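You operate a simulated robot arm through the tools that you are given. There is no shell and no other tool.

Carry out the task below with a simulated robot arm. There is one attempt and no reset: what you move stays moved.

## Task
Move the flood lamp's plug to the two-socket box's white socket.
Fine: breaker off before a ring is freed; lock the white ring, then breaker on again; the lamp burns.

Only the result counts: the job must be done as asked and must still hold three seconds after the hand-in. Knocking over, shifting, dropping, spilling or breaking anything else fails it.

## Robot
A 7-joint arm with a two-finger parallel gripper, fixed in place. Base frame: the origin is at the foot of the arm, x ahead of it, y to its left, z up; the work surface is at about z = 850. Lengths are in mm, angles in rad, forces in N, time in s.
With the tool pointing down near the work surface it reaches from about 240 to 680 mm from the base axis. Its first joint turns from -1.152 to 1.152 rad. Payload 2.4 kg.
The tool frame sits at the grasp point between the pads (the TCP): z along the fingers, y along the line on which they close. The tips reach 30 mm beyond it. The gripper opens to 94 mm. The fingers are 28 mm wide and 10 mm thick; the gripper's body (50 by 96 mm) begins 55 mm behind the TCP.
Orientation is that of the tool frame in the base frame, as [roll, pitch, yaw] about the fixed x, y, z axes, in that order (R = Rz(yaw) Ry(pitch) Rx(roll)). With the fingers straight down and closing along the base's y, the tool's x points along the base's -x, its y along +y and its z along -z.

## Interface
- The arm moves only by the tool drive_tool. Its argument "deltas" is a list of rows, each a list of 3 entries, a list of its own where there are three numbers: the shift along the base's x, y, z in mm, then the turn, a rotation vector about the base's x, y, z in rad, then the closure in counts, from 0 (fully open) to 255 (shut). In form: [[[dx, dy, dz], [rx, ry, rz], fingers], ...]. A call has 1 to 20 rows; each row shifts and turns the commanded pose from where the row before left it. A row lasts 0.2 s, in which the tool goes at most 50 mm and 0.15 rad; a call with a longer step from one row to the next is refused whole, and so is a gripper value outside its range. A pose out of reach is approached as far as the arm can. The call stops where the force on the tool passes 40 N (or 10 N more than at its start, if that is more) or the arm is blocked; 0.2 s more then pass. Each finger travels about 153 mm/s and halts on what it meets, pressing with about 23 N; the grip force reading is that of the motor and also rises with nothing between the fingers. The clock runs only during rows and for 0.2 s after the last one: add rows that do not move to give the fingers time. It gives the time, the measured TCP pose, the force on the tool (base axes), the opening and the grip force at its end, in the units of the frame above (readings bear some noise), with the torque about the TCP (base axes, N m) and any sound that the robot's microphone picked up.
- Cameras (640 x 400 px; columns grow to the right, rows downward): "scene" is fixed at [42.7, 491.9, 1448.8]; the picture's right is [-0.59, -0.81, 0.00], its down [-0.54, 0.39, -0.74] and it looks along [0.60, -0.44, -0.67] (base axes); focal length 288 px, centre (320, 200). "wrist" rides on the gripper at [76, 14, -102] in the tool frame; the picture's right is [-0.18, 0.98, 0.00], its down [-0.75, -0.14, -0.64] and it looks along [-0.63, -0.12, 0.77] (tool axes); focal length 243 px, centre (320, 200). There is no depth. A picture from a camera that has moved, and an enlarged one, comes with that camera's place and axes in the base frame and with its lens. The place of the scene camera against the robot may be out by one fixed shift of up to 25 mm in any direction.
- capture(camera): a new picture of that camera. No time passes.
- enlarge(camera, box): a new picture of the part [left, top, right, bottom] of that camera's present view, enlarged. No time passes.
- close_job(): hands the job in; it is judged then, once.

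Nothing tells you positions but the pictures and the camera data. Unless the task says otherwise, let go and move clear before handing in.

The tools are called after "Call:" by a JSON object that holds its "fn" and its "kwargs". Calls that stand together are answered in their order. drive_tool: Moves the arm, as the interface text tells. Its arguments: {"type":"object","properties":{"deltas":{"type":"array"}},"required":["deltas"]} The other tools are called the same way: capture (camera) takes a picture; enlarge (camera, box) takes an enlarged picture of a part of a camera's view; close_job () hands the job in.

At the start:

```text
time_s: 0.0
ee_pos: [443.7, 85.0, 1188.7]
ee_rot: [-3.141, 0.0, -3.14]
contact_force: [-0.4, -0.2, 0.3]
ft_torque: [0.01, -0.01, -0.02]
opening: 94.1
grip_force: 0.1
```

scene: 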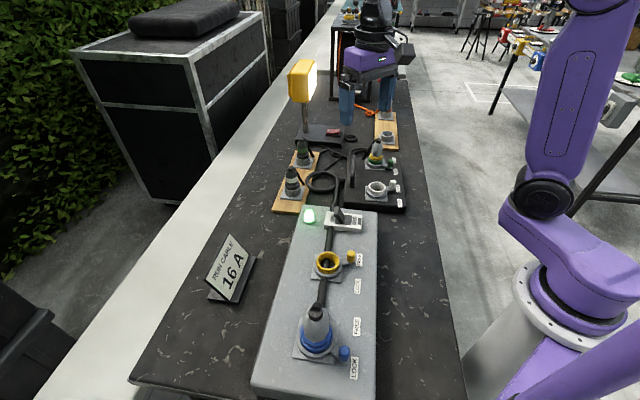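
wrist: 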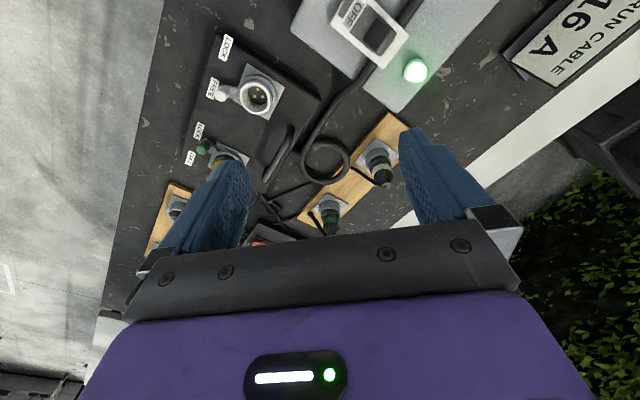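

I see a grey box with a breaker, a yellow and a blue socket, and further away a black box with a white socket and a green-coded one. I'll take enlarged views first to identify everything.

Call:
{"fn": "enlarge", "kwargs": {"camera": "scene", "box": [240, 40, 440, 220]}}

Call:
{"fn": "enlarge", "kwargs": {"camera": "scene", "box": [240, 200, 400, 400]}}

Call:
{"fn": "enlarge", "kwargs": {"camera": "wrist", "box": [140, 0, 440, 250]}}

```text
2.22 times, centred on (340, 130) of scene
camera zoom: at [42.7, 491.9, 1448.8], right [-0.59, -0.81, 0.0], down [-0.54, 0.39, -0.74], along [0.6, -0.44, -0.67], focal length 640 px, centre (276, 356)
```

zoom: 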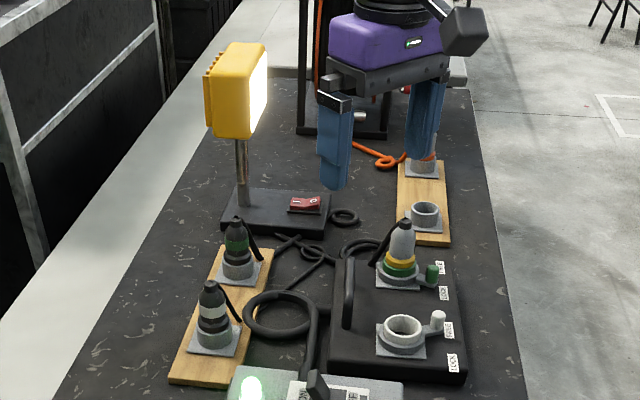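

```text
2.00 times, centred on (320, 300) of scene
camera zoom: at [42.7, 491.9, 1448.8], right [-0.59, -0.81, 0.0], down [-0.54, 0.39, -0.74], along [0.6, -0.44, -0.67], focal length 576 px, centre (320, 0)
```

zoom: 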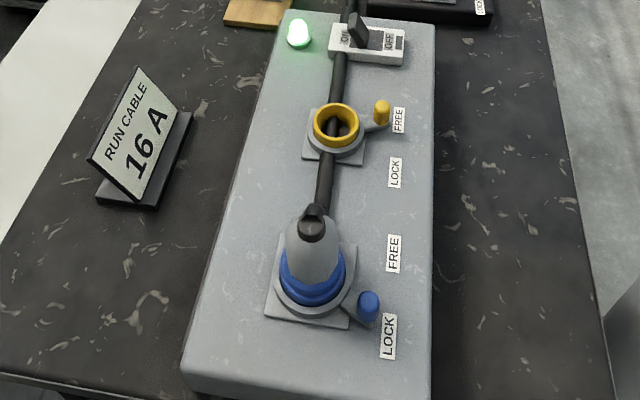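

```text
1.60 times, centred on (290, 125) of wrist
camera zoom: at [367.4, 100.6, 1292.2], right [0.18, 0.98, 0.0], down [0.75, -0.14, 0.64], along [0.63, -0.12, -0.77], focal length 388 px, centre (368, 320)
```

zoom: 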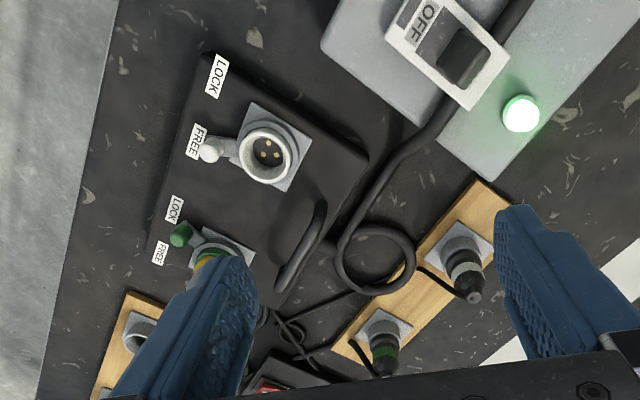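

I want a finer look at the plugs and at how the cables run before moving anything.

Call:
{"fn": "enlarge", "kwargs": {"camera": "scene", "box": [270, 110, 350, 160]}}

Call:
{"fn": "enlarge", "kwargs": {"camera": "scene", "box": [340, 110, 420, 160]}}

Call:
{"fn": "enlarge", "kwargs": {"camera": "scene", "box": [270, 160, 350, 210]}}

Call:
{"fn": "enlarge", "kwargs": {"camera": "scene", "box": [340, 160, 420, 210]}}

```text
8.00 times, centred on (310, 135) of scene
camera zoom: at [42.7, 491.9, 1448.8], right [-0.59, -0.81, 0.0], down [-0.54, 0.39, -0.74], along [0.6, -0.44, -0.67], focal length 2306 px, centre (400, 720)
```

zoom: 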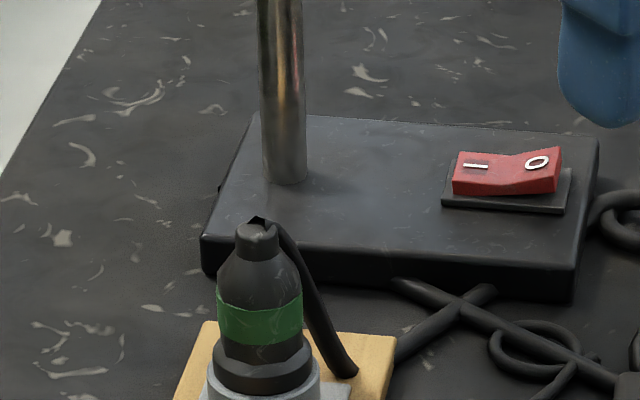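

```text
8.00 times, centred on (380, 135) of scene
camera zoom: at [42.7, 491.9, 1448.8], right [-0.59, -0.81, 0.0], down [-0.54, 0.39, -0.74], along [0.6, -0.44, -0.67], focal length 2306 px, centre (-160, 720)
```

zoom: 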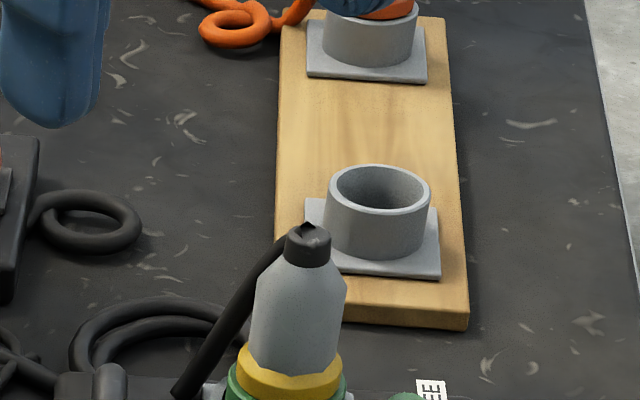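

```text
8.00 times, centred on (310, 185) of scene
camera zoom: at [42.7, 491.9, 1448.8], right [-0.59, -0.81, 0.0], down [-0.54, 0.39, -0.74], along [0.6, -0.44, -0.67], focal length 2306 px, centre (400, 320)
```

zoom: 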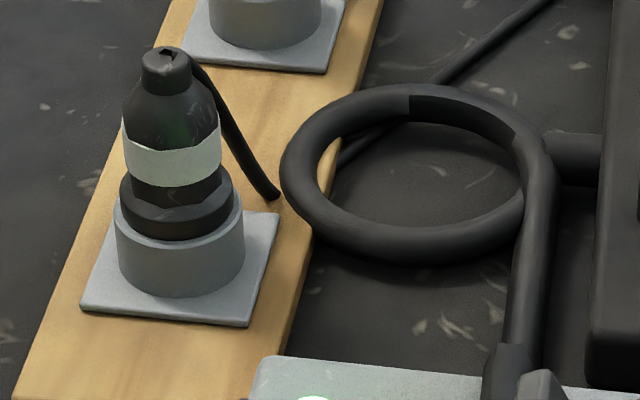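

```text
8.00 times, centred on (380, 185) of scene
camera zoom: at [42.7, 491.9, 1448.8], right [-0.59, -0.81, 0.0], down [-0.54, 0.39, -0.74], along [0.6, -0.44, -0.67], focal length 2306 px, centre (-160, 320)
```

zoom: 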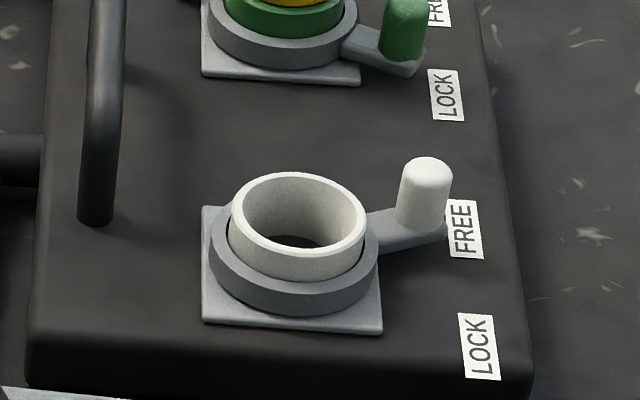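

The picture suggests the black box (white and green sockets) is at about x 450–560, y −10 to −110, with the lamp behind it. I'll move the arm high up to get an unobstructed view and trace the lamp's cable.

Call:
{"fn": "drive_tool", "kwargs": {"deltas": [[[30, -20, 20], [0, 0, 0], 0], [[30, -20, 20], [0, 0, 0], 0], [[30, -20, 10], [0, 0, 0], 0], [[30, -20, 0], [0, 0, 0], 0]]}}

Call:
{"fn": "capture", "kwargs": {"camera": "wrist"}}

Call:
{"fn": "capture", "kwargs": {"camera": "scene"}}

```text
time_s: 1.0
ee_pos: [562.8, 6.0, 1241.0]
ee_rot: [-3.14, -0.001, 3.142]
contact_force: [0.2, 0.3, -0.4]
ft_torque: [0.01, 0.01, -0.01]
opening: 93.9
grip_force: 0.1
```

```text
taken
camera wrist: at [486.3, 21.1, 1343.5], right [0.18, 0.98, 0.0], down [0.75, -0.14, 0.64], along [0.63, -0.12, -0.77], focal length 243 px, centre (320, 200)
```

wrist: 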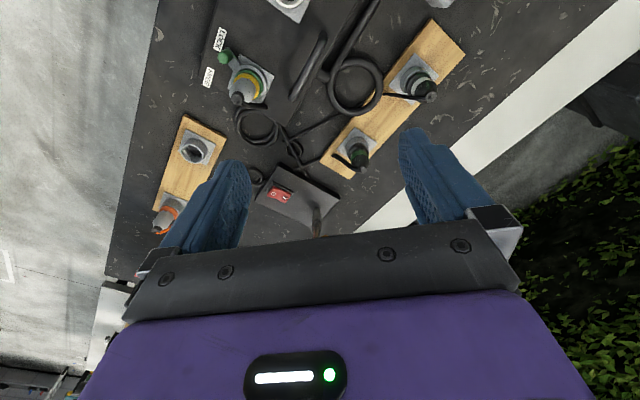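

```text
taken
```

scene: 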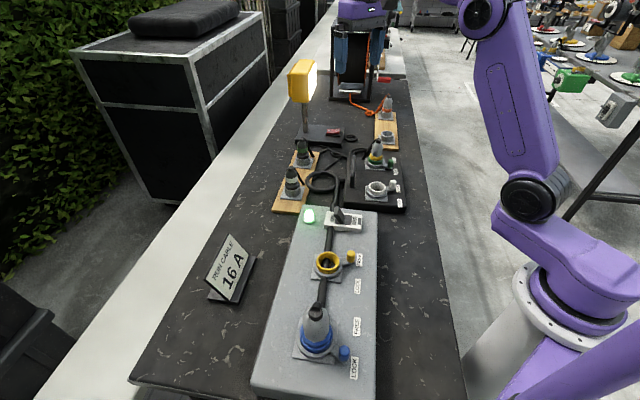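

Call:
{"fn": "enlarge", "kwargs": {"camera": "wrist", "box": [200, 50, 400, 175]}}

Call:
{"fn": "enlarge", "kwargs": {"camera": "wrist", "box": [220, 110, 380, 210]}}

Call:
{"fn": "enlarge", "kwargs": {"camera": "scene", "box": [280, 40, 420, 180]}}

Call:
{"fn": "enlarge", "kwargs": {"camera": "scene", "box": [320, 125, 400, 175]}}

```text
3.20 times, centred on (300, 112) of wrist
camera zoom: at [486.3, 21.1, 1343.5], right [0.18, 0.98, 0.0], down [0.75, -0.14, 0.64], along [0.63, -0.12, -0.77], focal length 776 px, centre (384, 480)
```

zoom: 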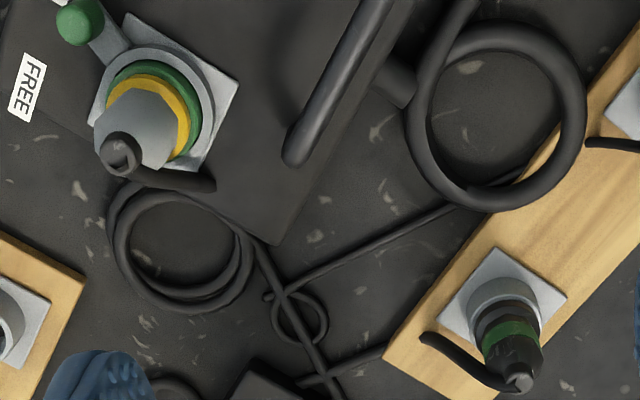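

```text
4.00 times, centred on (300, 160) of wrist
camera zoom: at [486.3, 21.1, 1343.5], right [0.18, 0.98, 0.0], down [0.75, -0.14, 0.64], along [0.63, -0.12, -0.77], focal length 970 px, centre (400, 360)
```

zoom: 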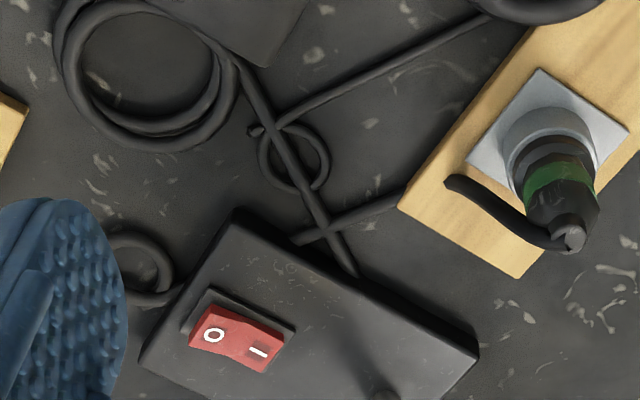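

```text
2.86 times, centred on (350, 110) of scene
camera zoom: at [42.7, 492.0, 1448.8], right [-0.59, -0.81, 0.0], down [-0.54, 0.39, -0.74], along [0.6, -0.44, -0.67], focal length 823 px, centre (234, 457)
```

zoom: 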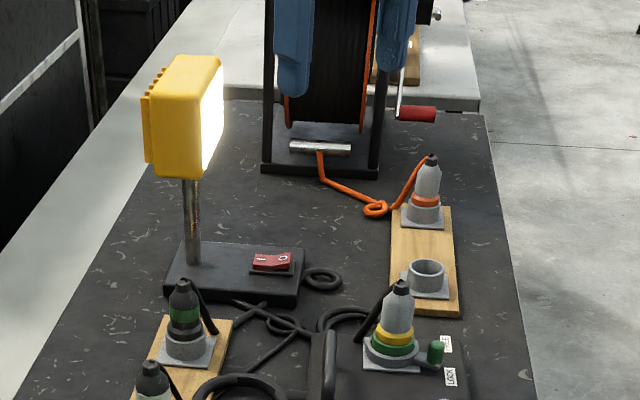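

```text
8.00 times, centred on (360, 150) of scene
camera zoom: at [42.7, 492.0, 1448.8], right [-0.59, -0.81, 0.0], down [-0.54, 0.39, -0.74], along [0.6, -0.44, -0.67], focal length 2306 px, centre (0, 600)
```

zoom: 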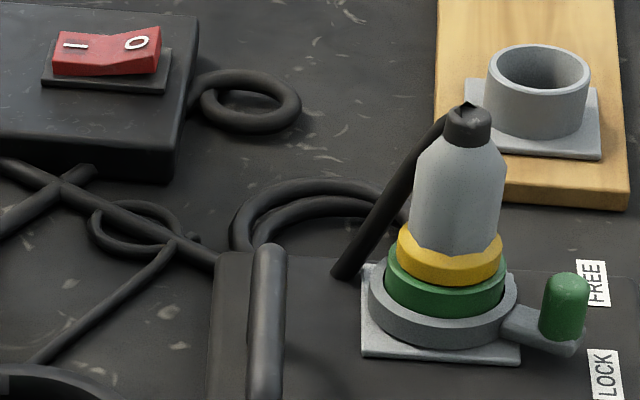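

The lamp is lit, and the grey plug with the yellow band sits in the black box's green socket. Its cable seems to run through a coil to the lamp base, while the green- and white-band plugs look like they end in loose tails. I'll check from other views before deciding.

Call:
{"fn": "drive_tool", "kwargs": {"deltas": [[[0, -40, -20], [0, 0, 0], 0], [[0, -40, -20], [0, 0, 0], 0], [[0, -40, -20], [0, 0, 0], 0]]}}

Call:
{"fn": "capture", "kwargs": {"camera": "wrist"}}

Call:
{"fn": "enlarge", "kwargs": {"camera": "wrist", "box": [260, 50, 420, 150]}}

Call:
{"fn": "enlarge", "kwargs": {"camera": "wrist", "box": [260, 110, 420, 210]}}

```text
time_s: 1.8
ee_pos: [563.7, -113.7, 1180.7]
ee_rot: [3.141, 0.0, 3.142]
contact_force: [-0.4, -0.2, -0.3]
ft_torque: [0.0, 0.0, 0.02]
opening: 94.0
grip_force: 0.0
```

```text
taken
camera wrist: at [487.3, -98.8, 1282.8], right [0.18, 0.98, 0.0], down [0.75, -0.14, 0.64], along [0.63, -0.12, -0.77], focal length 243 px, centre (320, 200)
```

wrist: 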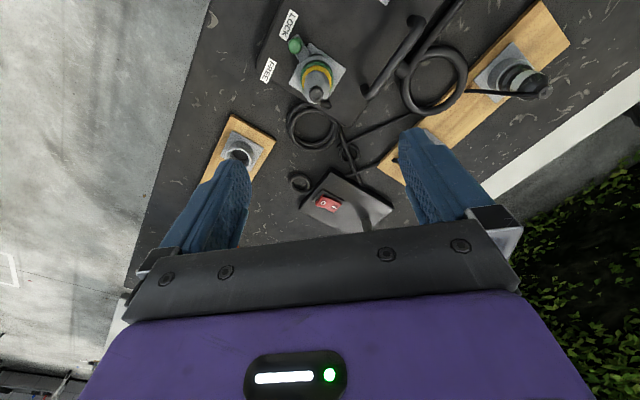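

```text
4.00 times, centred on (340, 100) of wrist
camera zoom: at [487.3, -98.8, 1282.8], right [0.18, 0.98, 0.0], down [0.75, -0.14, 0.64], along [0.63, -0.12, -0.77], focal length 970 px, centre (240, 600)
```

zoom: 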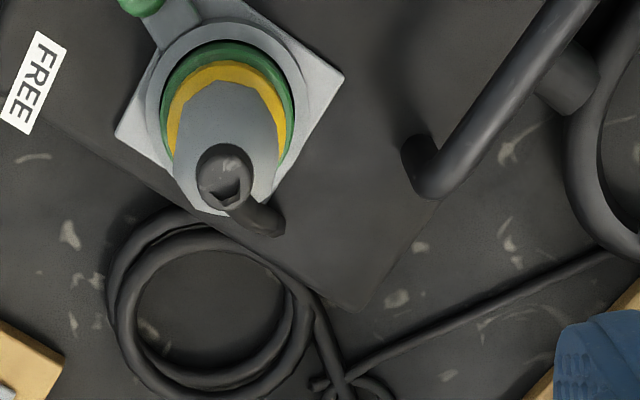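

```text
4.00 times, centred on (340, 160) of wrist
camera zoom: at [487.3, -98.8, 1282.8], right [0.18, 0.98, 0.0], down [0.75, -0.14, 0.64], along [0.63, -0.12, -0.77], focal length 970 px, centre (240, 360)
```

zoom: 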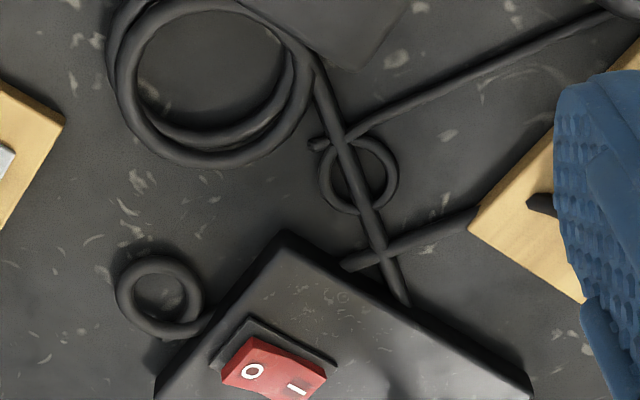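

The cable runs from the yellow-band plug through the coil to the lamp's front, and the other two plugs' cables stop short of it. So the yellow-band plug is the flood lamp's. Next I'll take closer views from two positions to triangulate the sockets, levers and plug.

Call:
{"fn": "drive_tool", "kwargs": {"deltas": [[[-40, 10, 0], [0, 0, 0], 0], [[-40, 10, 0], [0, 0, 0], 0], [[-40, 10, -20], [0, 0, 0], 0], [[-20, 20, -30], [0, 0, 0], 0], [[0, 0, -30], [0, 0, 0], 0], [[0, 0, 0], [0, 0, 0], 0]]}}

Call:
{"fn": "capture", "kwargs": {"camera": "wrist"}}

Call:
{"fn": "enlarge", "kwargs": {"camera": "wrist", "box": [160, 0, 400, 150]}}

```text
time_s: 3.2
ee_pos: [425.1, -62.8, 1100.9]
ee_rot: [-3.14, 0.0, -3.141]
contact_force: [0.9, -0.3, 0.3]
ft_torque: [-0.04, 0.01, 0.02]
opening: 94.0
grip_force: 0.1
```

```text
taken
camera wrist: at [348.3, -48.4, 1202.6], right [0.18, 0.98, 0.0], down [0.75, -0.14, 0.64], along [0.63, -0.12, -0.77], focal length 243 px, centre (320, 200)
```

wrist: 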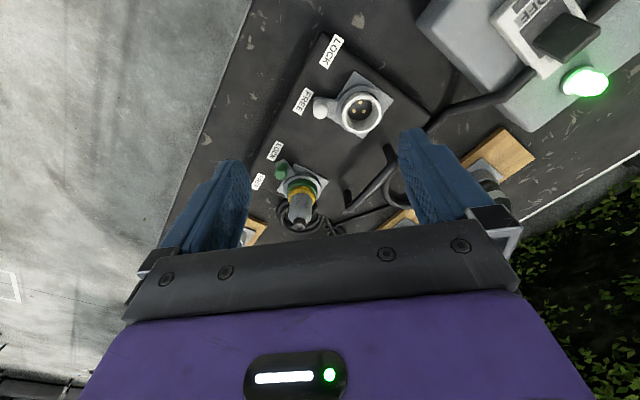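

```text
2.67 times, centred on (280, 75) of wrist
camera zoom: at [348.3, -48.4, 1202.6], right [0.18, 0.98, 0.0], down [0.75, -0.14, 0.64], along [0.63, -0.12, -0.77], focal length 647 px, centre (427, 533)
```

zoom: 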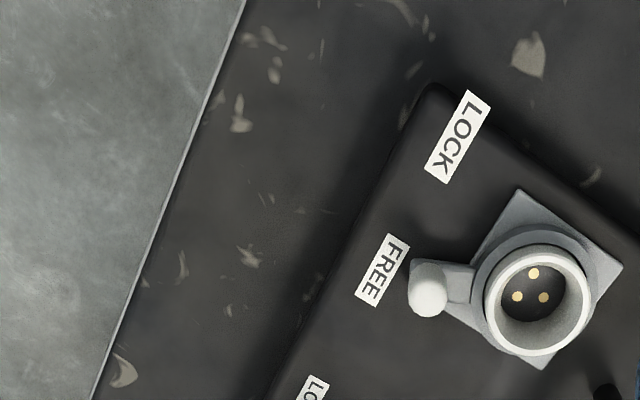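

White socket rim is at roughly (468, −18, 902). I'll take side-shifted views to tighten the triangulation.

Call:
{"fn": "drive_tool", "kwargs": {"deltas": [[[0, -40, -10], [0, 0, 0], 0], [[10, -40, -10], [0, 0, 0], 0], [[10, -30, -10], [0, 0, 0], 0], [[0, 0, 0], [0, 0, 0], 0]]}}

Call:
{"fn": "capture", "kwargs": {"camera": "wrist"}}

Call:
{"fn": "enlarge", "kwargs": {"camera": "wrist", "box": [250, 0, 490, 150]}}

Call:
{"fn": "enlarge", "kwargs": {"camera": "wrist", "box": [240, 90, 400, 190]}}

```text
time_s: 4.2
ee_pos: [446.1, -174.1, 1070.8]
ee_rot: [-3.142, 0.0, -3.141]
contact_force: [-0.6, 1.2, 0.6]
ft_torque: [0.01, 0.0, 0.0]
opening: 94.2
grip_force: 0.1
```

```text
taken
camera wrist: at [369.6, -159.6, 1173.0], right [0.18, 0.98, 0.0], down [0.75, -0.14, 0.64], along [0.63, -0.12, -0.77], focal length 243 px, centre (320, 200)
```

wrist: 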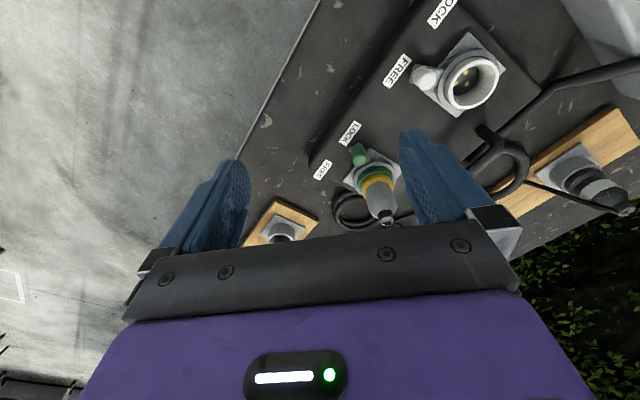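

```text
2.67 times, centred on (370, 75) of wrist
camera zoom: at [369.6, -159.6, 1173.0], right [0.18, 0.98, 0.0], down [0.75, -0.14, 0.64], along [0.63, -0.12, -0.77], focal length 647 px, centre (187, 533)
```

zoom: 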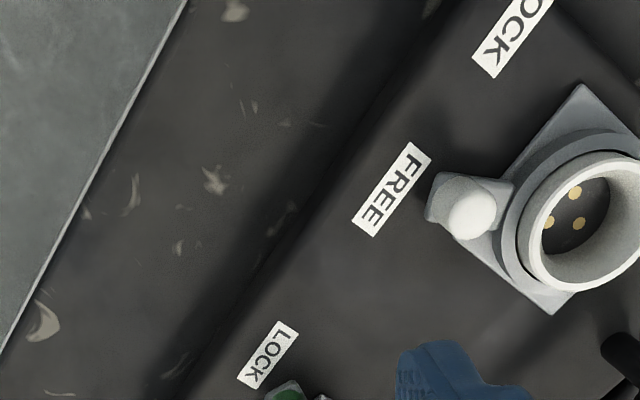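

```text
4.00 times, centred on (320, 140) of wrist
camera zoom: at [369.6, -159.6, 1173.0], right [0.18, 0.98, 0.0], down [0.75, -0.14, 0.64], along [0.63, -0.12, -0.77], focal length 970 px, centre (320, 440)
```

zoom: 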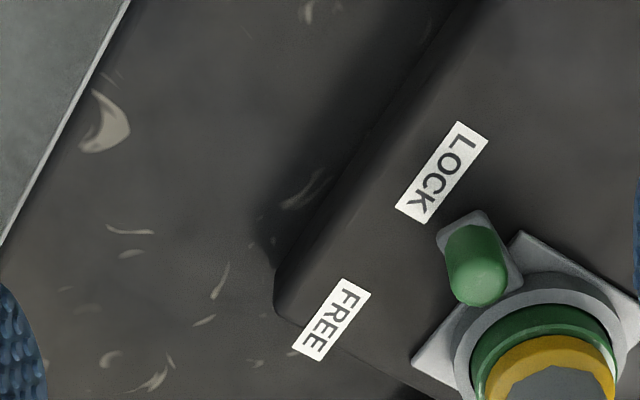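

Estimates so far: box top z≈880, white socket centre (467, −18), green socket and lamp plug about (577, −120). The green lever is at LOCK and the white lever at FREE. Now I'll look at the breaker.

Call:
{"fn": "drive_tool", "kwargs": {"deltas": [[[-10, 45, 0], [0, 0, 0], 0], [[-10, 45, 0], [0, 0, 0], 0], [[-10, 45, 0], [0, 0, 0], 0], [[-10, 45, 0], [0, 0, 0], 0], [[-10, 45, 0], [0, 0, 0], 0], [[-10, 45, 0], [0, 0, 0], 0], [[0, 0, 0], [0, 0, 0], 0]]}}

Call:
{"fn": "capture", "kwargs": {"camera": "wrist"}}

Call:
{"fn": "enlarge", "kwargs": {"camera": "wrist", "box": [200, 0, 440, 150]}}

Call:
{"fn": "enlarge", "kwargs": {"camera": "scene", "box": [290, 190, 390, 252]}}

```text
time_s: 5.8
ee_pos: [383.5, 93.8, 1070.7]
ee_rot: [3.141, -0.001, 3.141]
contact_force: [-0.1, -0.3, 0.0]
ft_torque: [0.02, 0.0, 0.01]
opening: 93.9
grip_force: 0.0
```

```text
taken
camera wrist: at [307.8, 108.6, 1173.1], right [0.18, 0.98, 0.0], down [0.75, -0.14, 0.64], along [0.63, -0.12, -0.77], focal length 243 px, centre (320, 200)
```

wrist: 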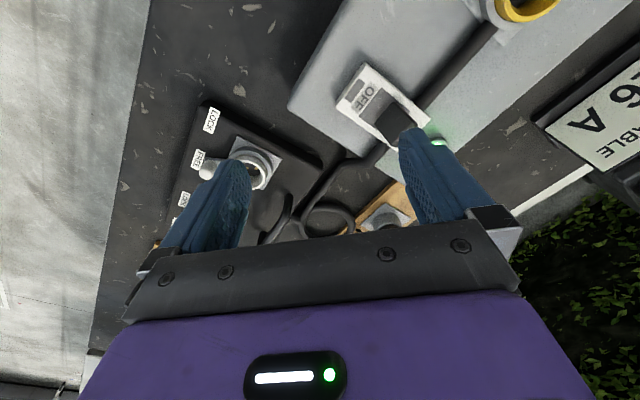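

```text
2.67 times, centred on (320, 75) of wrist
camera zoom: at [307.8, 108.6, 1173.1], right [0.18, 0.98, 0.0], down [0.75, -0.14, 0.64], along [0.63, -0.12, -0.77], focal length 647 px, centre (320, 533)
```

zoom: 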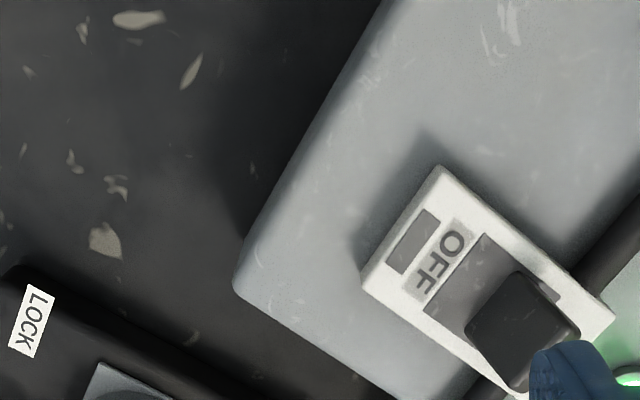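

```text
6.40 times, centred on (340, 221) of scene
camera zoom: at [42.7, 492.0, 1448.8], right [-0.59, -0.81, 0.0], down [-0.54, 0.39, -0.74], along [0.6, -0.44, -0.67], focal length 1844 px, centre (192, 66)
```

zoom: 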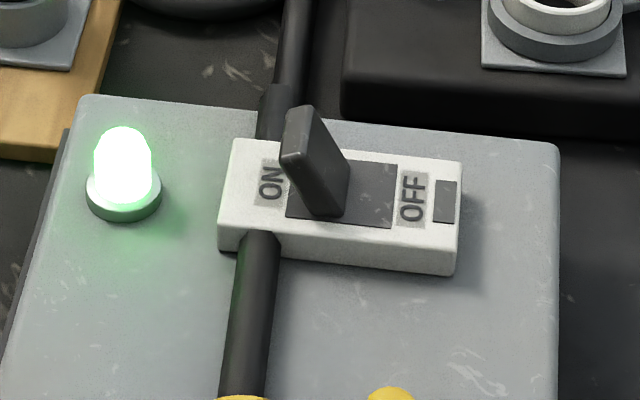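

The breaker's paddle is tilted to ON (away from the robot), and OFF is toward the robot side. I'll turn the tool about 40° so the wrist camera looks along the table's cross axis and get a cleaner view of the breaker.

Call:
{"fn": "drive_tool", "kwargs": {"deltas": [[[-3, 7, 0], [0, 0, 0.14], 0], [[-3, 7, 0], [0, 0, 0.14], 0], [[-3, 7, 0], [0, 0, 0.14], 0], [[-3, 7, 0], [0, 0, 0.14], 0], [[-2, 7, 0], [0, 0, 0.14], 0], [[0, 0, 0], [0, 0, 0], 0]]}}

Call:
{"fn": "capture", "kwargs": {"camera": "wrist"}}

Call:
{"fn": "enlarge", "kwargs": {"camera": "wrist", "box": [220, 0, 460, 150]}}

```text
time_s: 7.2
ee_pos: [370.6, 129.6, 1069.7]
ee_rot: [-3.14, 0.001, -2.44]
contact_force: [0.8, 0.4, -0.1]
ft_torque: [-0.02, -0.02, -0.03]
opening: 94.0
grip_force: 0.1
```

```text
taken
camera wrist: at [303.1, 92.2, 1173.2], right [-0.49, 0.87, 0.0], down [0.67, 0.38, 0.64], along [0.56, 0.32, -0.77], focal length 243 px, centre (320, 200)
```

wrist: 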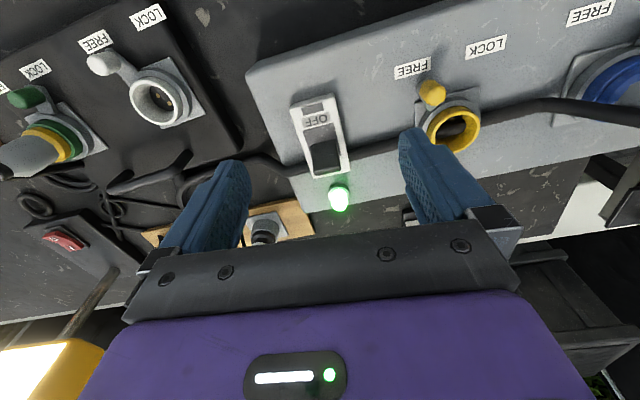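

```text
2.67 times, centred on (340, 75) of wrist
camera zoom: at [303.1, 92.2, 1173.2], right [-0.49, 0.87, 0.0], down [0.67, 0.38, 0.64], along [0.56, 0.32, -0.77], focal length 647 px, centre (267, 533)
```

zoom: 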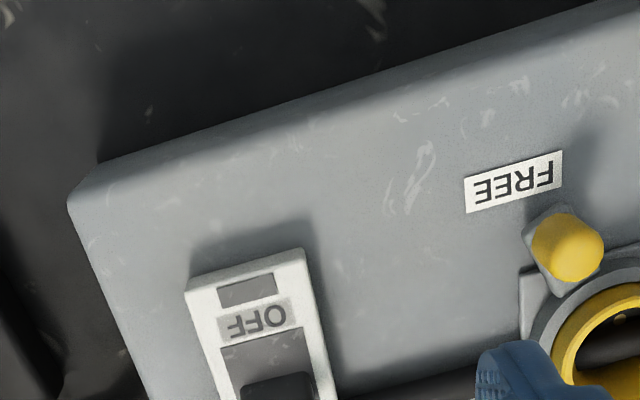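

The breaker and its indicator lamp are visible. One more shifted view will give a good baseline for its height.

Call:
{"fn": "drive_tool", "kwargs": {"deltas": [[[0, 35, 0], [0, 0, 0], 0], [[0, 35, 0], [0, 0, 0], 0], [[0, 0, 0], [0, 0, 0], 0]]}}

Call:
{"fn": "capture", "kwargs": {"camera": "wrist"}}

Call:
{"fn": "enlarge", "kwargs": {"camera": "wrist", "box": [160, 0, 320, 100]}}

Call:
{"fn": "enlarge", "kwargs": {"camera": "wrist", "box": [180, 60, 340, 160]}}

```text
time_s: 8.0
ee_pos: [369.7, 199.6, 1068.8]
ee_rot: [3.141, 0.001, -2.442]
contact_force: [-0.1, 0.5, -0.3]
ft_torque: [-0.02, -0.02, 0.02]
opening: 93.8
grip_force: 0.1
```

```text
taken
camera wrist: at [302.3, 162.2, 1171.1], right [-0.49, 0.87, 0.0], down [0.67, 0.38, 0.64], along [0.56, 0.32, -0.77], focal length 243 px, centre (320, 200)
```

wrist: 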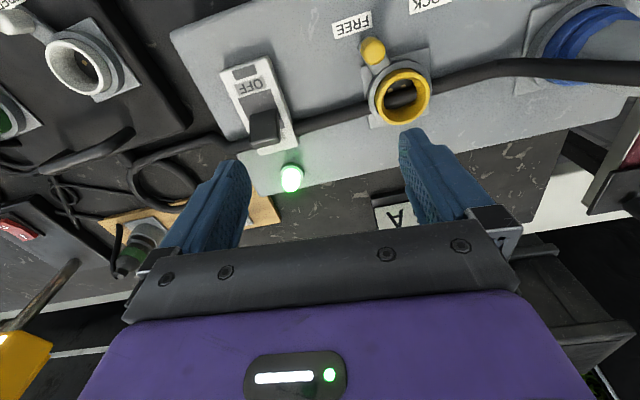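

```text
4.00 times, centred on (240, 50) of wrist
camera zoom: at [302.3, 162.2, 1171.1], right [-0.49, 0.87, 0.0], down [0.67, 0.38, 0.64], along [0.56, 0.32, -0.77], focal length 970 px, centre (640, 800)
```

zoom: 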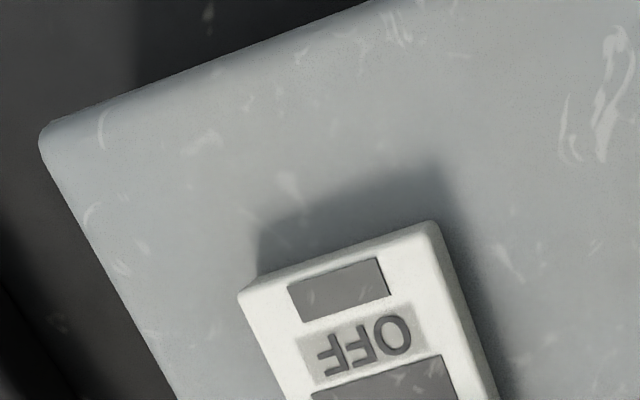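

```text
4.00 times, centred on (260, 110) of wrist
camera zoom: at [302.3, 162.2, 1171.1], right [-0.49, 0.87, 0.0], down [0.67, 0.38, 0.64], along [0.56, 0.32, -0.77], focal length 970 px, centre (560, 560)
```

zoom: 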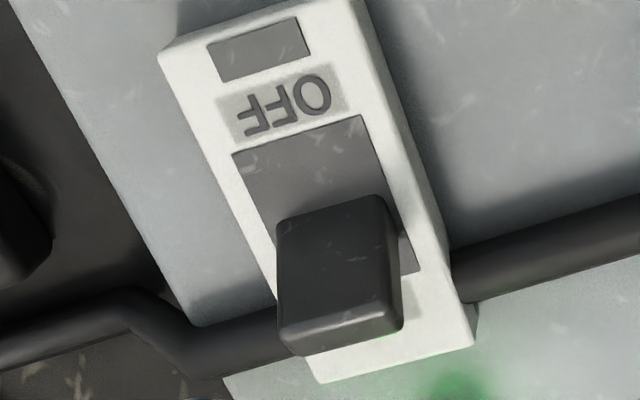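

The breaker pivot comes out at about (409, 156), housing top z≈927, and the paddle tip near (427, 171, 947), tilted to ON along direction (0.71, 0.70). I'll close the fingers, drop in on the ON side and stop just above to check before pushing.

Call:
{"fn": "drive_tool", "kwargs": {"deltas": [[[40, -1, 0], [0, 0, 0], 255], [[41, -2, -20], [0, 0, 0], 255], [[0, 0, -30], [0, 0, 0], 255], [[0, 0, -30], [0, 0, 0], 255], [[0, 0, 0], [0, 0, 0], 255]]}}

Call:
{"fn": "capture", "kwargs": {"camera": "wrist"}}

Call:
{"fn": "enlarge", "kwargs": {"camera": "scene", "box": [280, 160, 400, 240]}}

```text
time_s: 9.2
ee_pos: [451.1, 196.8, 989.3]
ee_rot: [-3.14, 0.001, -2.44]
contact_force: [0.9, 0.7, -0.3]
ft_torque: [-0.03, 0.04, 0.04]
opening: 0.1
grip_force: 22.9
```

```text
taken
camera wrist: at [382.4, 158.7, 1091.2], right [-0.49, 0.87, 0.0], down [0.67, 0.38, 0.64], along [0.56, 0.32, -0.77], focal length 243 px, centre (320, 200)
```

wrist: 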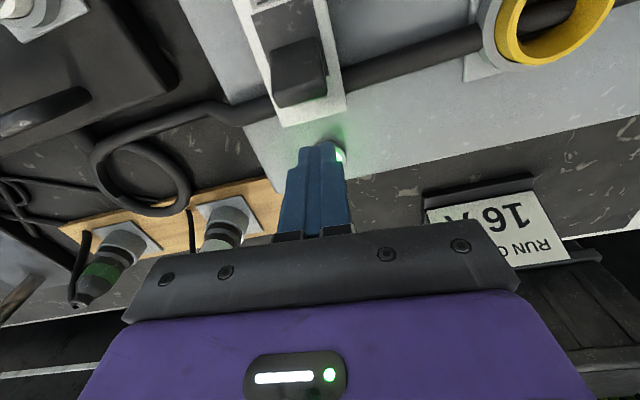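

```text
5.00 times, centred on (340, 200) of scene
camera zoom: at [42.8, 491.9, 1448.8], right [-0.59, -0.81, 0.0], down [-0.54, 0.39, -0.74], along [0.6, -0.44, -0.67], focal length 1441 px, centre (220, 200)
```

zoom: 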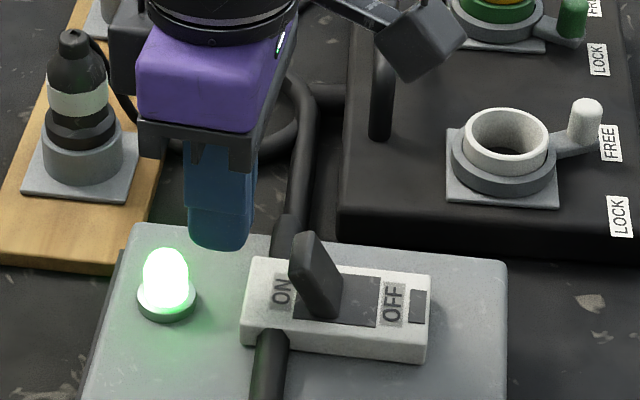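

The fingers are on the ON side of the paddle, in line with it and clear of the indicator lamp. I'll descend to tip height ≈933 and push toward OFF.

Call:
{"fn": "drive_tool", "kwargs": {"deltas": [[[0, 0, -13], [0, 0, 0], 255], [[0, 0, -13], [0, 0, 0], 255], [[-7, -7, 0], [0, 0, 0], 255], [[-7, -7, 0], [0, 0, 0], 255], [[-5, -5, 0], [0, 0, 0], 255], [[-5, -5, 0], [0, 0, 0], 255], [[-4, -4, 0], [0, 0, 0], 255]]}}

Call:
{"fn": "enlarge", "kwargs": {"camera": "scene", "box": [280, 160, 400, 240]}}

Call:
{"fn": "capture", "kwargs": {"camera": "wrist"}}

```text
time_s: 10.8
ee_pos: [422.7, 169.0, 964.5]
ee_rot: [-3.141, 0.002, -2.441]
contact_force: [0.2, 0.5, 0.3]
ft_torque: [0.02, -0.04, -0.01]
opening: 0.5
grip_force: 22.8
```

```text
5.00 times, centred on (340, 200) of scene
camera zoom: at [42.8, 492.0, 1448.8], right [-0.59, -0.81, 0.0], down [-0.54, 0.39, -0.74], along [0.6, -0.44, -0.67], focal length 1441 px, centre (220, 200)
```

zoom: 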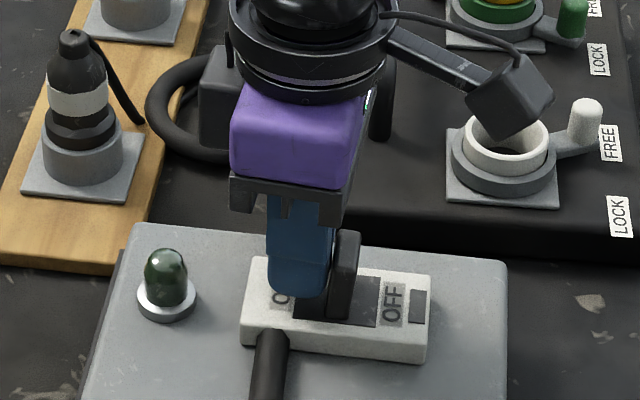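

```text
taken
camera wrist: at [355.1, 132.0, 1066.4], right [-0.49, 0.87, 0.0], down [0.67, 0.38, 0.64], along [0.56, 0.32, -0.77], focal length 243 px, centre (320, 200)
```

wrist: 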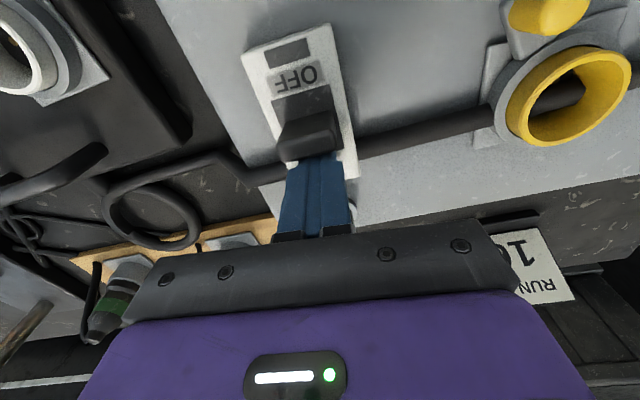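

The indicator went dark and the paddle is past upright. I'll keep pushing it fully to OFF.

Call:
{"fn": "drive_tool", "kwargs": {"deltas": [[[-4, -4, 0], [0, 0, 0], 255], [[-4, -4, 0], [0, 0, 0], 255], [[-3, -3, 0], [0, 0, 0], 255], [[-2, -2, 0], [0, 0, 0], 255], [[0, 0, 0], [0, 0, 0], 255]]}}

Call:
{"fn": "enlarge", "kwargs": {"camera": "scene", "box": [280, 160, 400, 240]}}

Call:
{"fn": "capture", "kwargs": {"camera": "wrist"}}

```text
time_s: 11.8
ee_pos: [416.9, 164.3, 967.1]
ee_rot: [-3.136, 0.032, -2.438]
contact_force: [2.5, 3.0, 2.2]
ft_torque: [0.1, -0.1, -0.01]
opening: 0.0
grip_force: 22.9
stopped in row 5: the force on the tool passed its limit at 41 N (the readings are from after the stop); the commanded pose is now the measured one
```

```text
5.00 times, centred on (340, 200) of scene
camera zoom: at [42.8, 492.0, 1448.8], right [-0.59, -0.81, 0.0], down [-0.54, 0.39, -0.74], along [0.6, -0.44, -0.67], focal length 1441 px, centre (220, 200)
```

zoom: 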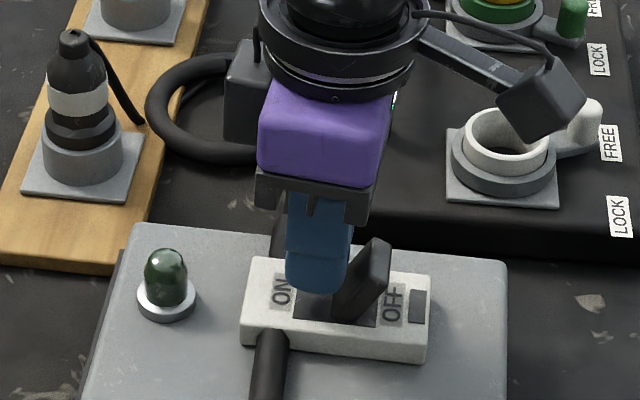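

```text
taken
camera wrist: at [346.6, 123.7, 1067.2], right [-0.5, 0.87, 0.0], down [0.65, 0.37, 0.67], along [0.58, 0.33, -0.75], focal length 243 px, centre (320, 200)
```

wrist: 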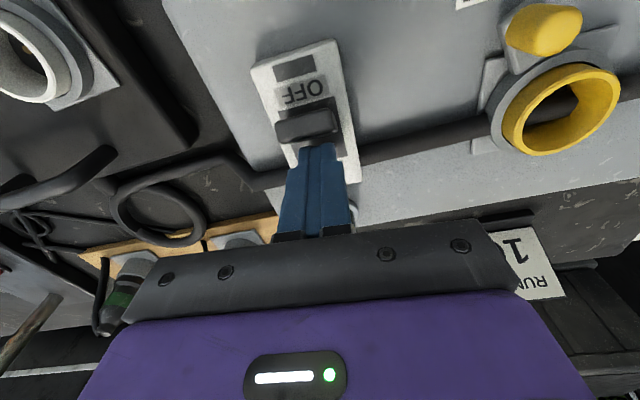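

The breaker is OFF: paddle at its end stop, indicator dark. I'll back off slightly, lift clear and correct the small tool tilt.

Call:
{"fn": "drive_tool", "kwargs": {"deltas": [[[3, 3, 0], [0, 0, 0], 255], [[0, 0, 30], [-0.0164, 0.028, 0], 255], [[0, 0, 40], [0, 0, 0], 255], [[0, 0, 40], [0, 0, 0], 255], [[0, 0, 0], [0, 0, 0], 255]]}}

Call:
{"fn": "enlarge", "kwargs": {"camera": "scene", "box": [270, 40, 430, 240]}}

Call:
{"fn": "capture", "kwargs": {"camera": "wrist"}}

```text
time_s: 13.0
ee_pos: [418.6, 166.5, 1076.2]
ee_rot: [-3.141, -0.004, -2.438]
contact_force: [0.2, -0.3, 0.5]
ft_torque: [0.01, 0.0, -0.03]
opening: 0.0
grip_force: 23.1
```

```text
2.00 times, centred on (350, 140) of scene
camera zoom: at [42.7, 491.9, 1448.8], right [-0.59, -0.81, 0.0], down [-0.54, 0.39, -0.74], along [0.6, -0.44, -0.67], focal length 576 px, centre (260, 320)
```

zoom: 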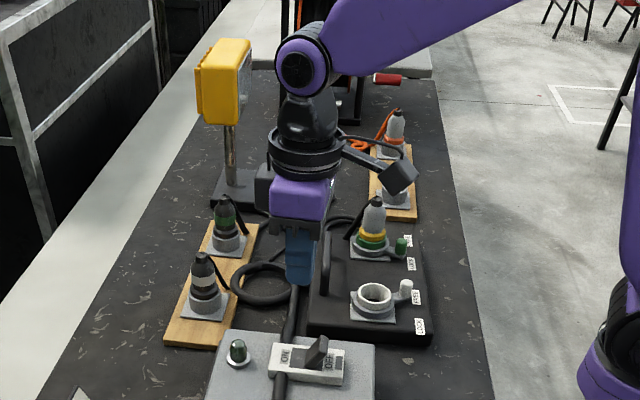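

```text
taken
camera wrist: at [352.4, 128.8, 1180.4], right [-0.49, 0.87, 0.0], down [0.67, 0.38, 0.64], along [0.56, 0.32, -0.77], focal length 243 px, centre (320, 200)
```

wrist: 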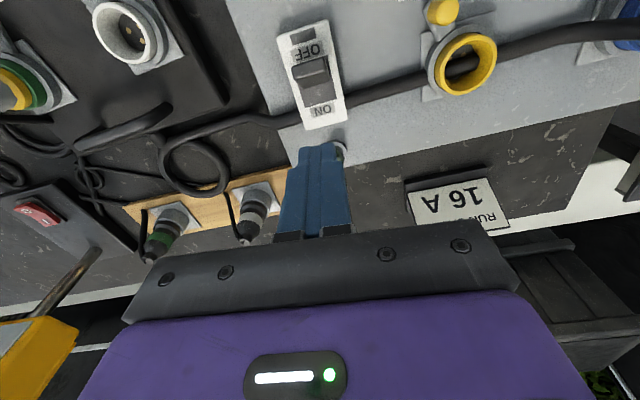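

With the breaker off the lamp went dark, so this supply does feed it. Next I'll go over to the green lever for a close view.

Call:
{"fn": "drive_tool", "kwargs": {"deltas": [[[10, -40, 0], [0, 0, -0.05], 0], [[10, -40, 0], [0, 0, -0.05], 0], [[10, -40, 0], [0, 0, -0.05], 0], [[10, -40, 0], [0, 0, -0.05], 0], [[10, -40, 0], [0, 0, -0.05], 0], [[10, -40, 0], [0, 0, -0.05], 0], [[10, -40, -10], [0, 0, 0], 0], [[10, -36, -10], [0, 0, 0], 0], [[0, 0, 0], [0, 0, 0], 0]]}}

Call:
{"fn": "capture", "kwargs": {"camera": "wrist"}}

Call:
{"fn": "enlarge", "kwargs": {"camera": "wrist", "box": [230, 40, 430, 165]}}

```text
time_s: 15.0
ee_pos: [499.2, -151.1, 1057.7]
ee_rot: [-3.141, -0.004, -2.738]
contact_force: [0.0, -0.3, 0.9]
ft_torque: [0.01, -0.02, -0.01]
opening: 94.1
grip_force: 0.0
```

```text
taken
camera wrist: at [423.5, -167.2, 1160.4], right [-0.22, 0.98, 0.0], down [0.75, 0.17, 0.64], along [0.62, 0.14, -0.77], focal length 243 px, centre (320, 200)
```

wrist: 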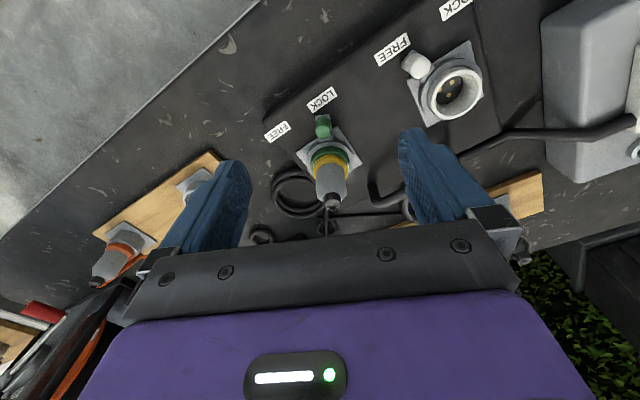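

```text
3.20 times, centred on (330, 102) of wrist
camera zoom: at [423.5, -167.2, 1160.4], right [-0.22, 0.98, 0.0], down [0.75, 0.17, 0.64], along [0.62, 0.14, -0.77], focal length 776 px, centre (288, 512)
```

zoom: 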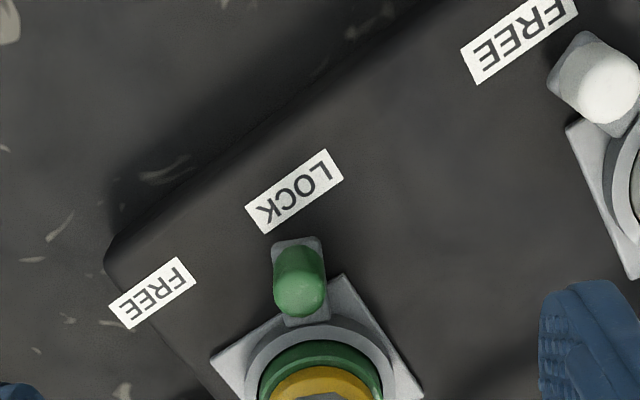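

The green lever is at LOCK with its knob near (534, −138, top ≈905). I'll align over it with the fingers closing tangentially, partly close them, and check before lowering.

Call:
{"fn": "drive_tool", "kwargs": {"deltas": [[[16, 5, -25], [0, 0, 0], 146], [[16, 6, -25], [0, 0.004, 0], 146], [[0, 0, -30], [0, 0, 0], 146], [[0, 0, -15], [0, 0, 0], 146], [[0, 0, 0], [0, 0, 0], 146]]}}

Call:
{"fn": "capture", "kwargs": {"camera": "wrist"}}

Call:
{"fn": "enlarge", "kwargs": {"camera": "scene", "box": [330, 100, 430, 180]}}

```text
time_s: 16.2
ee_pos: [530.1, -138.1, 963.8]
ee_rot: [3.141, -0.006, -2.739]
contact_force: [-0.2, 0.5, 0.8]
ft_torque: [0.0, 0.01, 0.0]
opening: 39.9
grip_force: 0.0
```

```text
taken
camera wrist: at [455.7, -155.4, 1065.5], right [-0.22, 0.98, 0.0], down [0.75, 0.17, 0.64], along [0.62, 0.14, -0.77], focal length 243 px, centre (320, 200)
```

wrist: 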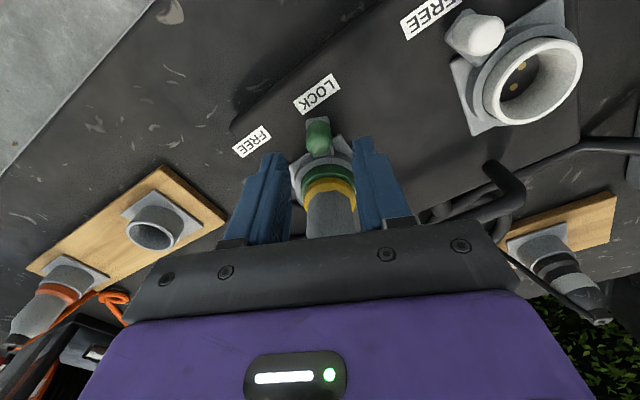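

```text
5.00 times, centred on (380, 140) of scene
camera zoom: at [42.8, 491.9, 1448.8], right [-0.59, -0.81, 0.0], down [-0.54, 0.39, -0.74], along [0.6, -0.44, -0.67], focal length 1441 px, centre (20, 500)
```

zoom: 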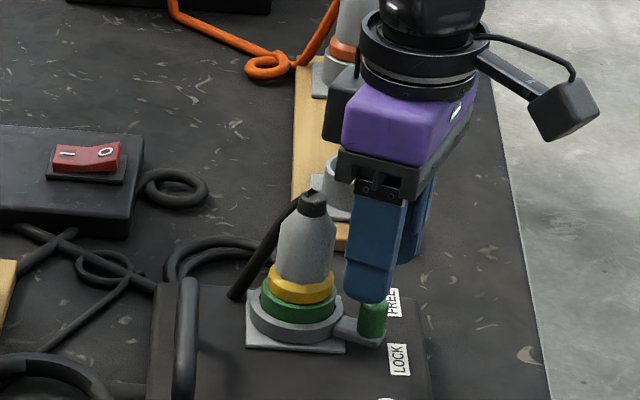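

Call:
{"fn": "enlarge", "kwargs": {"camera": "wrist", "box": [240, 90, 400, 190]}}

```text
4.00 times, centred on (320, 140) of wrist
camera zoom: at [455.7, -155.4, 1065.5], right [-0.22, 0.98, 0.0], down [0.75, 0.17, 0.64], along [0.62, 0.14, -0.77], focal length 970 px, centre (320, 440)
```

zoom: 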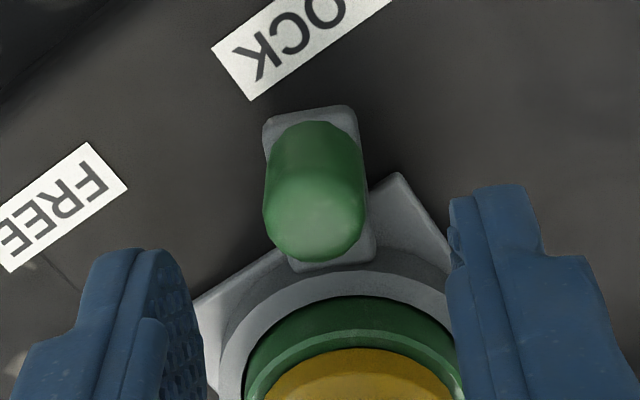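

The knob sits between the fingers, about (535, −139). I'll fine-align, lower to grip it, and close.

Call:
{"fn": "drive_tool", "kwargs": {"deltas": [[[1, -2, -13], [0, 0, 0], 146], [[0, 0, -14], [0, 0, 0], 146], [[0, 0, -12], [0, 0, 0], 146], [[0, 0, 0], [0, 0, 0], 146], [[0, 0, 0], [0, 0, 0], 255], [[0, 0, 0], [0, 0, 0], 255]]}}

Call:
{"fn": "enlarge", "kwargs": {"camera": "wrist", "box": [220, 90, 420, 215]}}

```text
time_s: 17.6
ee_pos: [532.3, -139.9, 922.7]
ee_rot: [3.139, -0.006, -2.738]
contact_force: [0.7, 0.2, 0.0]
ft_torque: [-0.13, -0.02, -0.04]
opening: 17.6
grip_force: 23.4
```

```text
3.20 times, centred on (320, 152) of wrist
camera zoom: at [456.6, -156.6, 1026.3], right [-0.22, 0.98, 0.0], down [0.75, 0.17, 0.64], along [0.62, 0.14, -0.77], focal length 776 px, centre (320, 352)
```

zoom: 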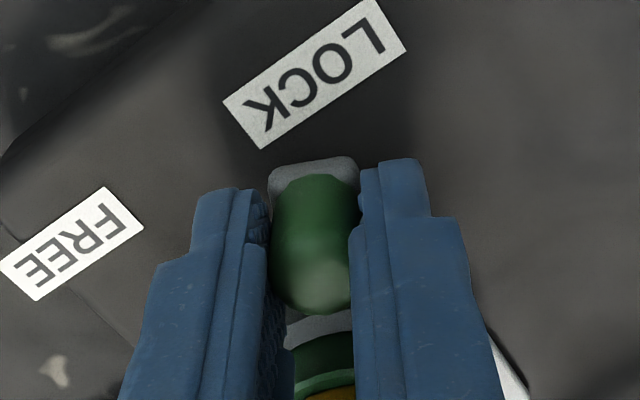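

The knob is held (opening 17.6 mm). The breaker is already off, so I'll swing the lever toward FREE along an arc about the socket centre.

Call:
{"fn": "drive_tool", "kwargs": {"deltas": [[[2.7, -5.4, 0], [0, 0, 0.12], 255], [[3.4, -5.0, 0], [0, 0, 0.12], 255], [[3.9, -4.6, 0], [0, 0, 0.12], 255], [[4.4, -4.1, 0], [0, 0, 0.12], 255]]}}

Call:
{"fn": "enlarge", "kwargs": {"camera": "wrist", "box": [220, 90, 420, 215]}}

```text
time_s: 18.6
ee_pos: [546.5, -160.1, 923.5]
ee_rot: [3.14, -0.007, -2.255]
contact_force: [-8.0, 4.6, 8.4]
ft_torque: [-0.19, 0.23, 0.38]
opening: 17.5
grip_force: 23.2
```

```text
3.20 times, centred on (320, 152) of wrist
camera zoom: at [487.9, -209.0, 1026.2], right [-0.65, 0.76, 0.0], down [0.59, 0.5, 0.64], along [0.49, 0.41, -0.77], focal length 776 px, centre (320, 352)
```

zoom: 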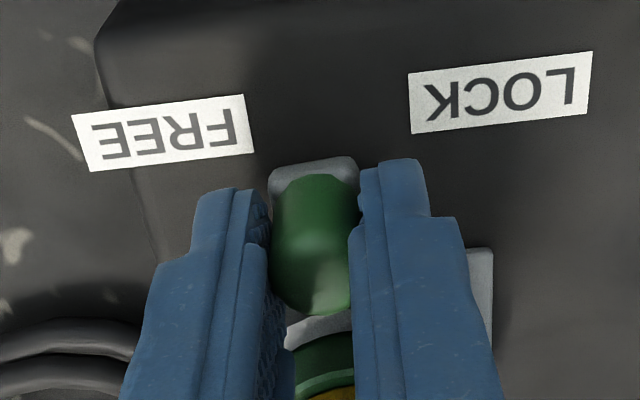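

The lever is following smoothly. Continuing to FREE.

Call:
{"fn": "drive_tool", "kwargs": {"deltas": [[[4.9, -3.5, 0], [0, 0, 0.12], 255], [[5.3, -2.9, 0], [0, 0, 0.12], 255], [[5.6, -2.2, 0], [0, 0, 0.12], 255]]}}

Call:
{"fn": "enlarge", "kwargs": {"camera": "wrist", "box": [200, 60, 440, 210]}}

Call:
{"fn": "enlarge", "kwargs": {"camera": "scene", "box": [330, 100, 430, 180]}}

```text
time_s: 19.4
ee_pos: [563.6, -168.1, 923.6]
ee_rot: [3.137, -0.008, -1.897]
contact_force: [-11.8, 9.9, 15.0]
ft_torque: [0.26, 0.25, 0.28]
opening: 17.6
grip_force: 23.2
```

```text
2.67 times, centred on (320, 135) of wrist
camera zoom: at [525.3, -235.3, 1025.9], right [-0.87, 0.49, 0.0], down [0.38, 0.67, 0.64], along [0.31, 0.56, -0.77], focal length 647 px, centre (320, 373)
```

zoom: 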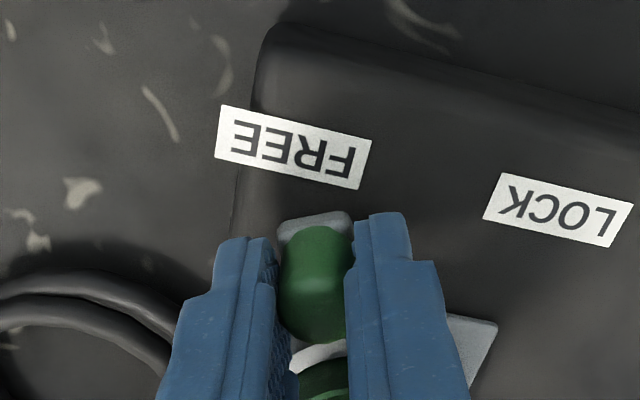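

```text
5.00 times, centred on (380, 140) of scene
camera zoom: at [42.2, 492.3, 1448.7], right [-0.59, -0.81, 0.0], down [-0.54, 0.39, -0.74], along [0.6, -0.44, -0.67], focal length 1441 px, centre (20, 500)
```

zoom: 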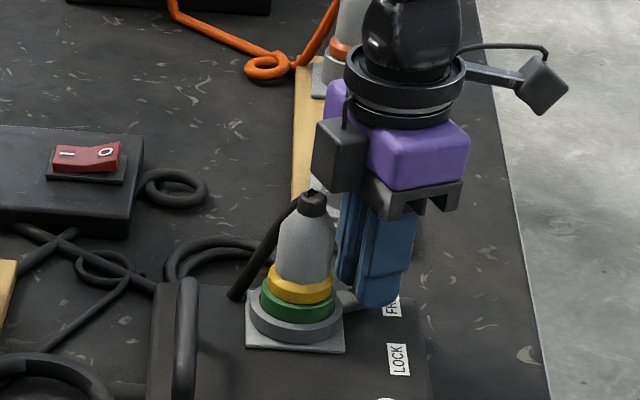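

The lever is near the FREE mark with growing resistance. I'll nudge a little more to make sure it's at its stop, then release and check.

Call:
{"fn": "drive_tool", "kwargs": {"deltas": [[[2.0, -0.6, 0], [0, 0, 0.04], 255], [[0, 0, 0], [0, 0, 0], 255]]}}

```text
time_s: 20.0
ee_pos: [563.6, -169.9, 922.6]
ee_rot: [3.136, -0.006, -1.857]
contact_force: [-14.6, 8.1, 3.3]
ft_torque: [0.63, -0.13, -0.15]
opening: 17.7
grip_force: 23.3
```

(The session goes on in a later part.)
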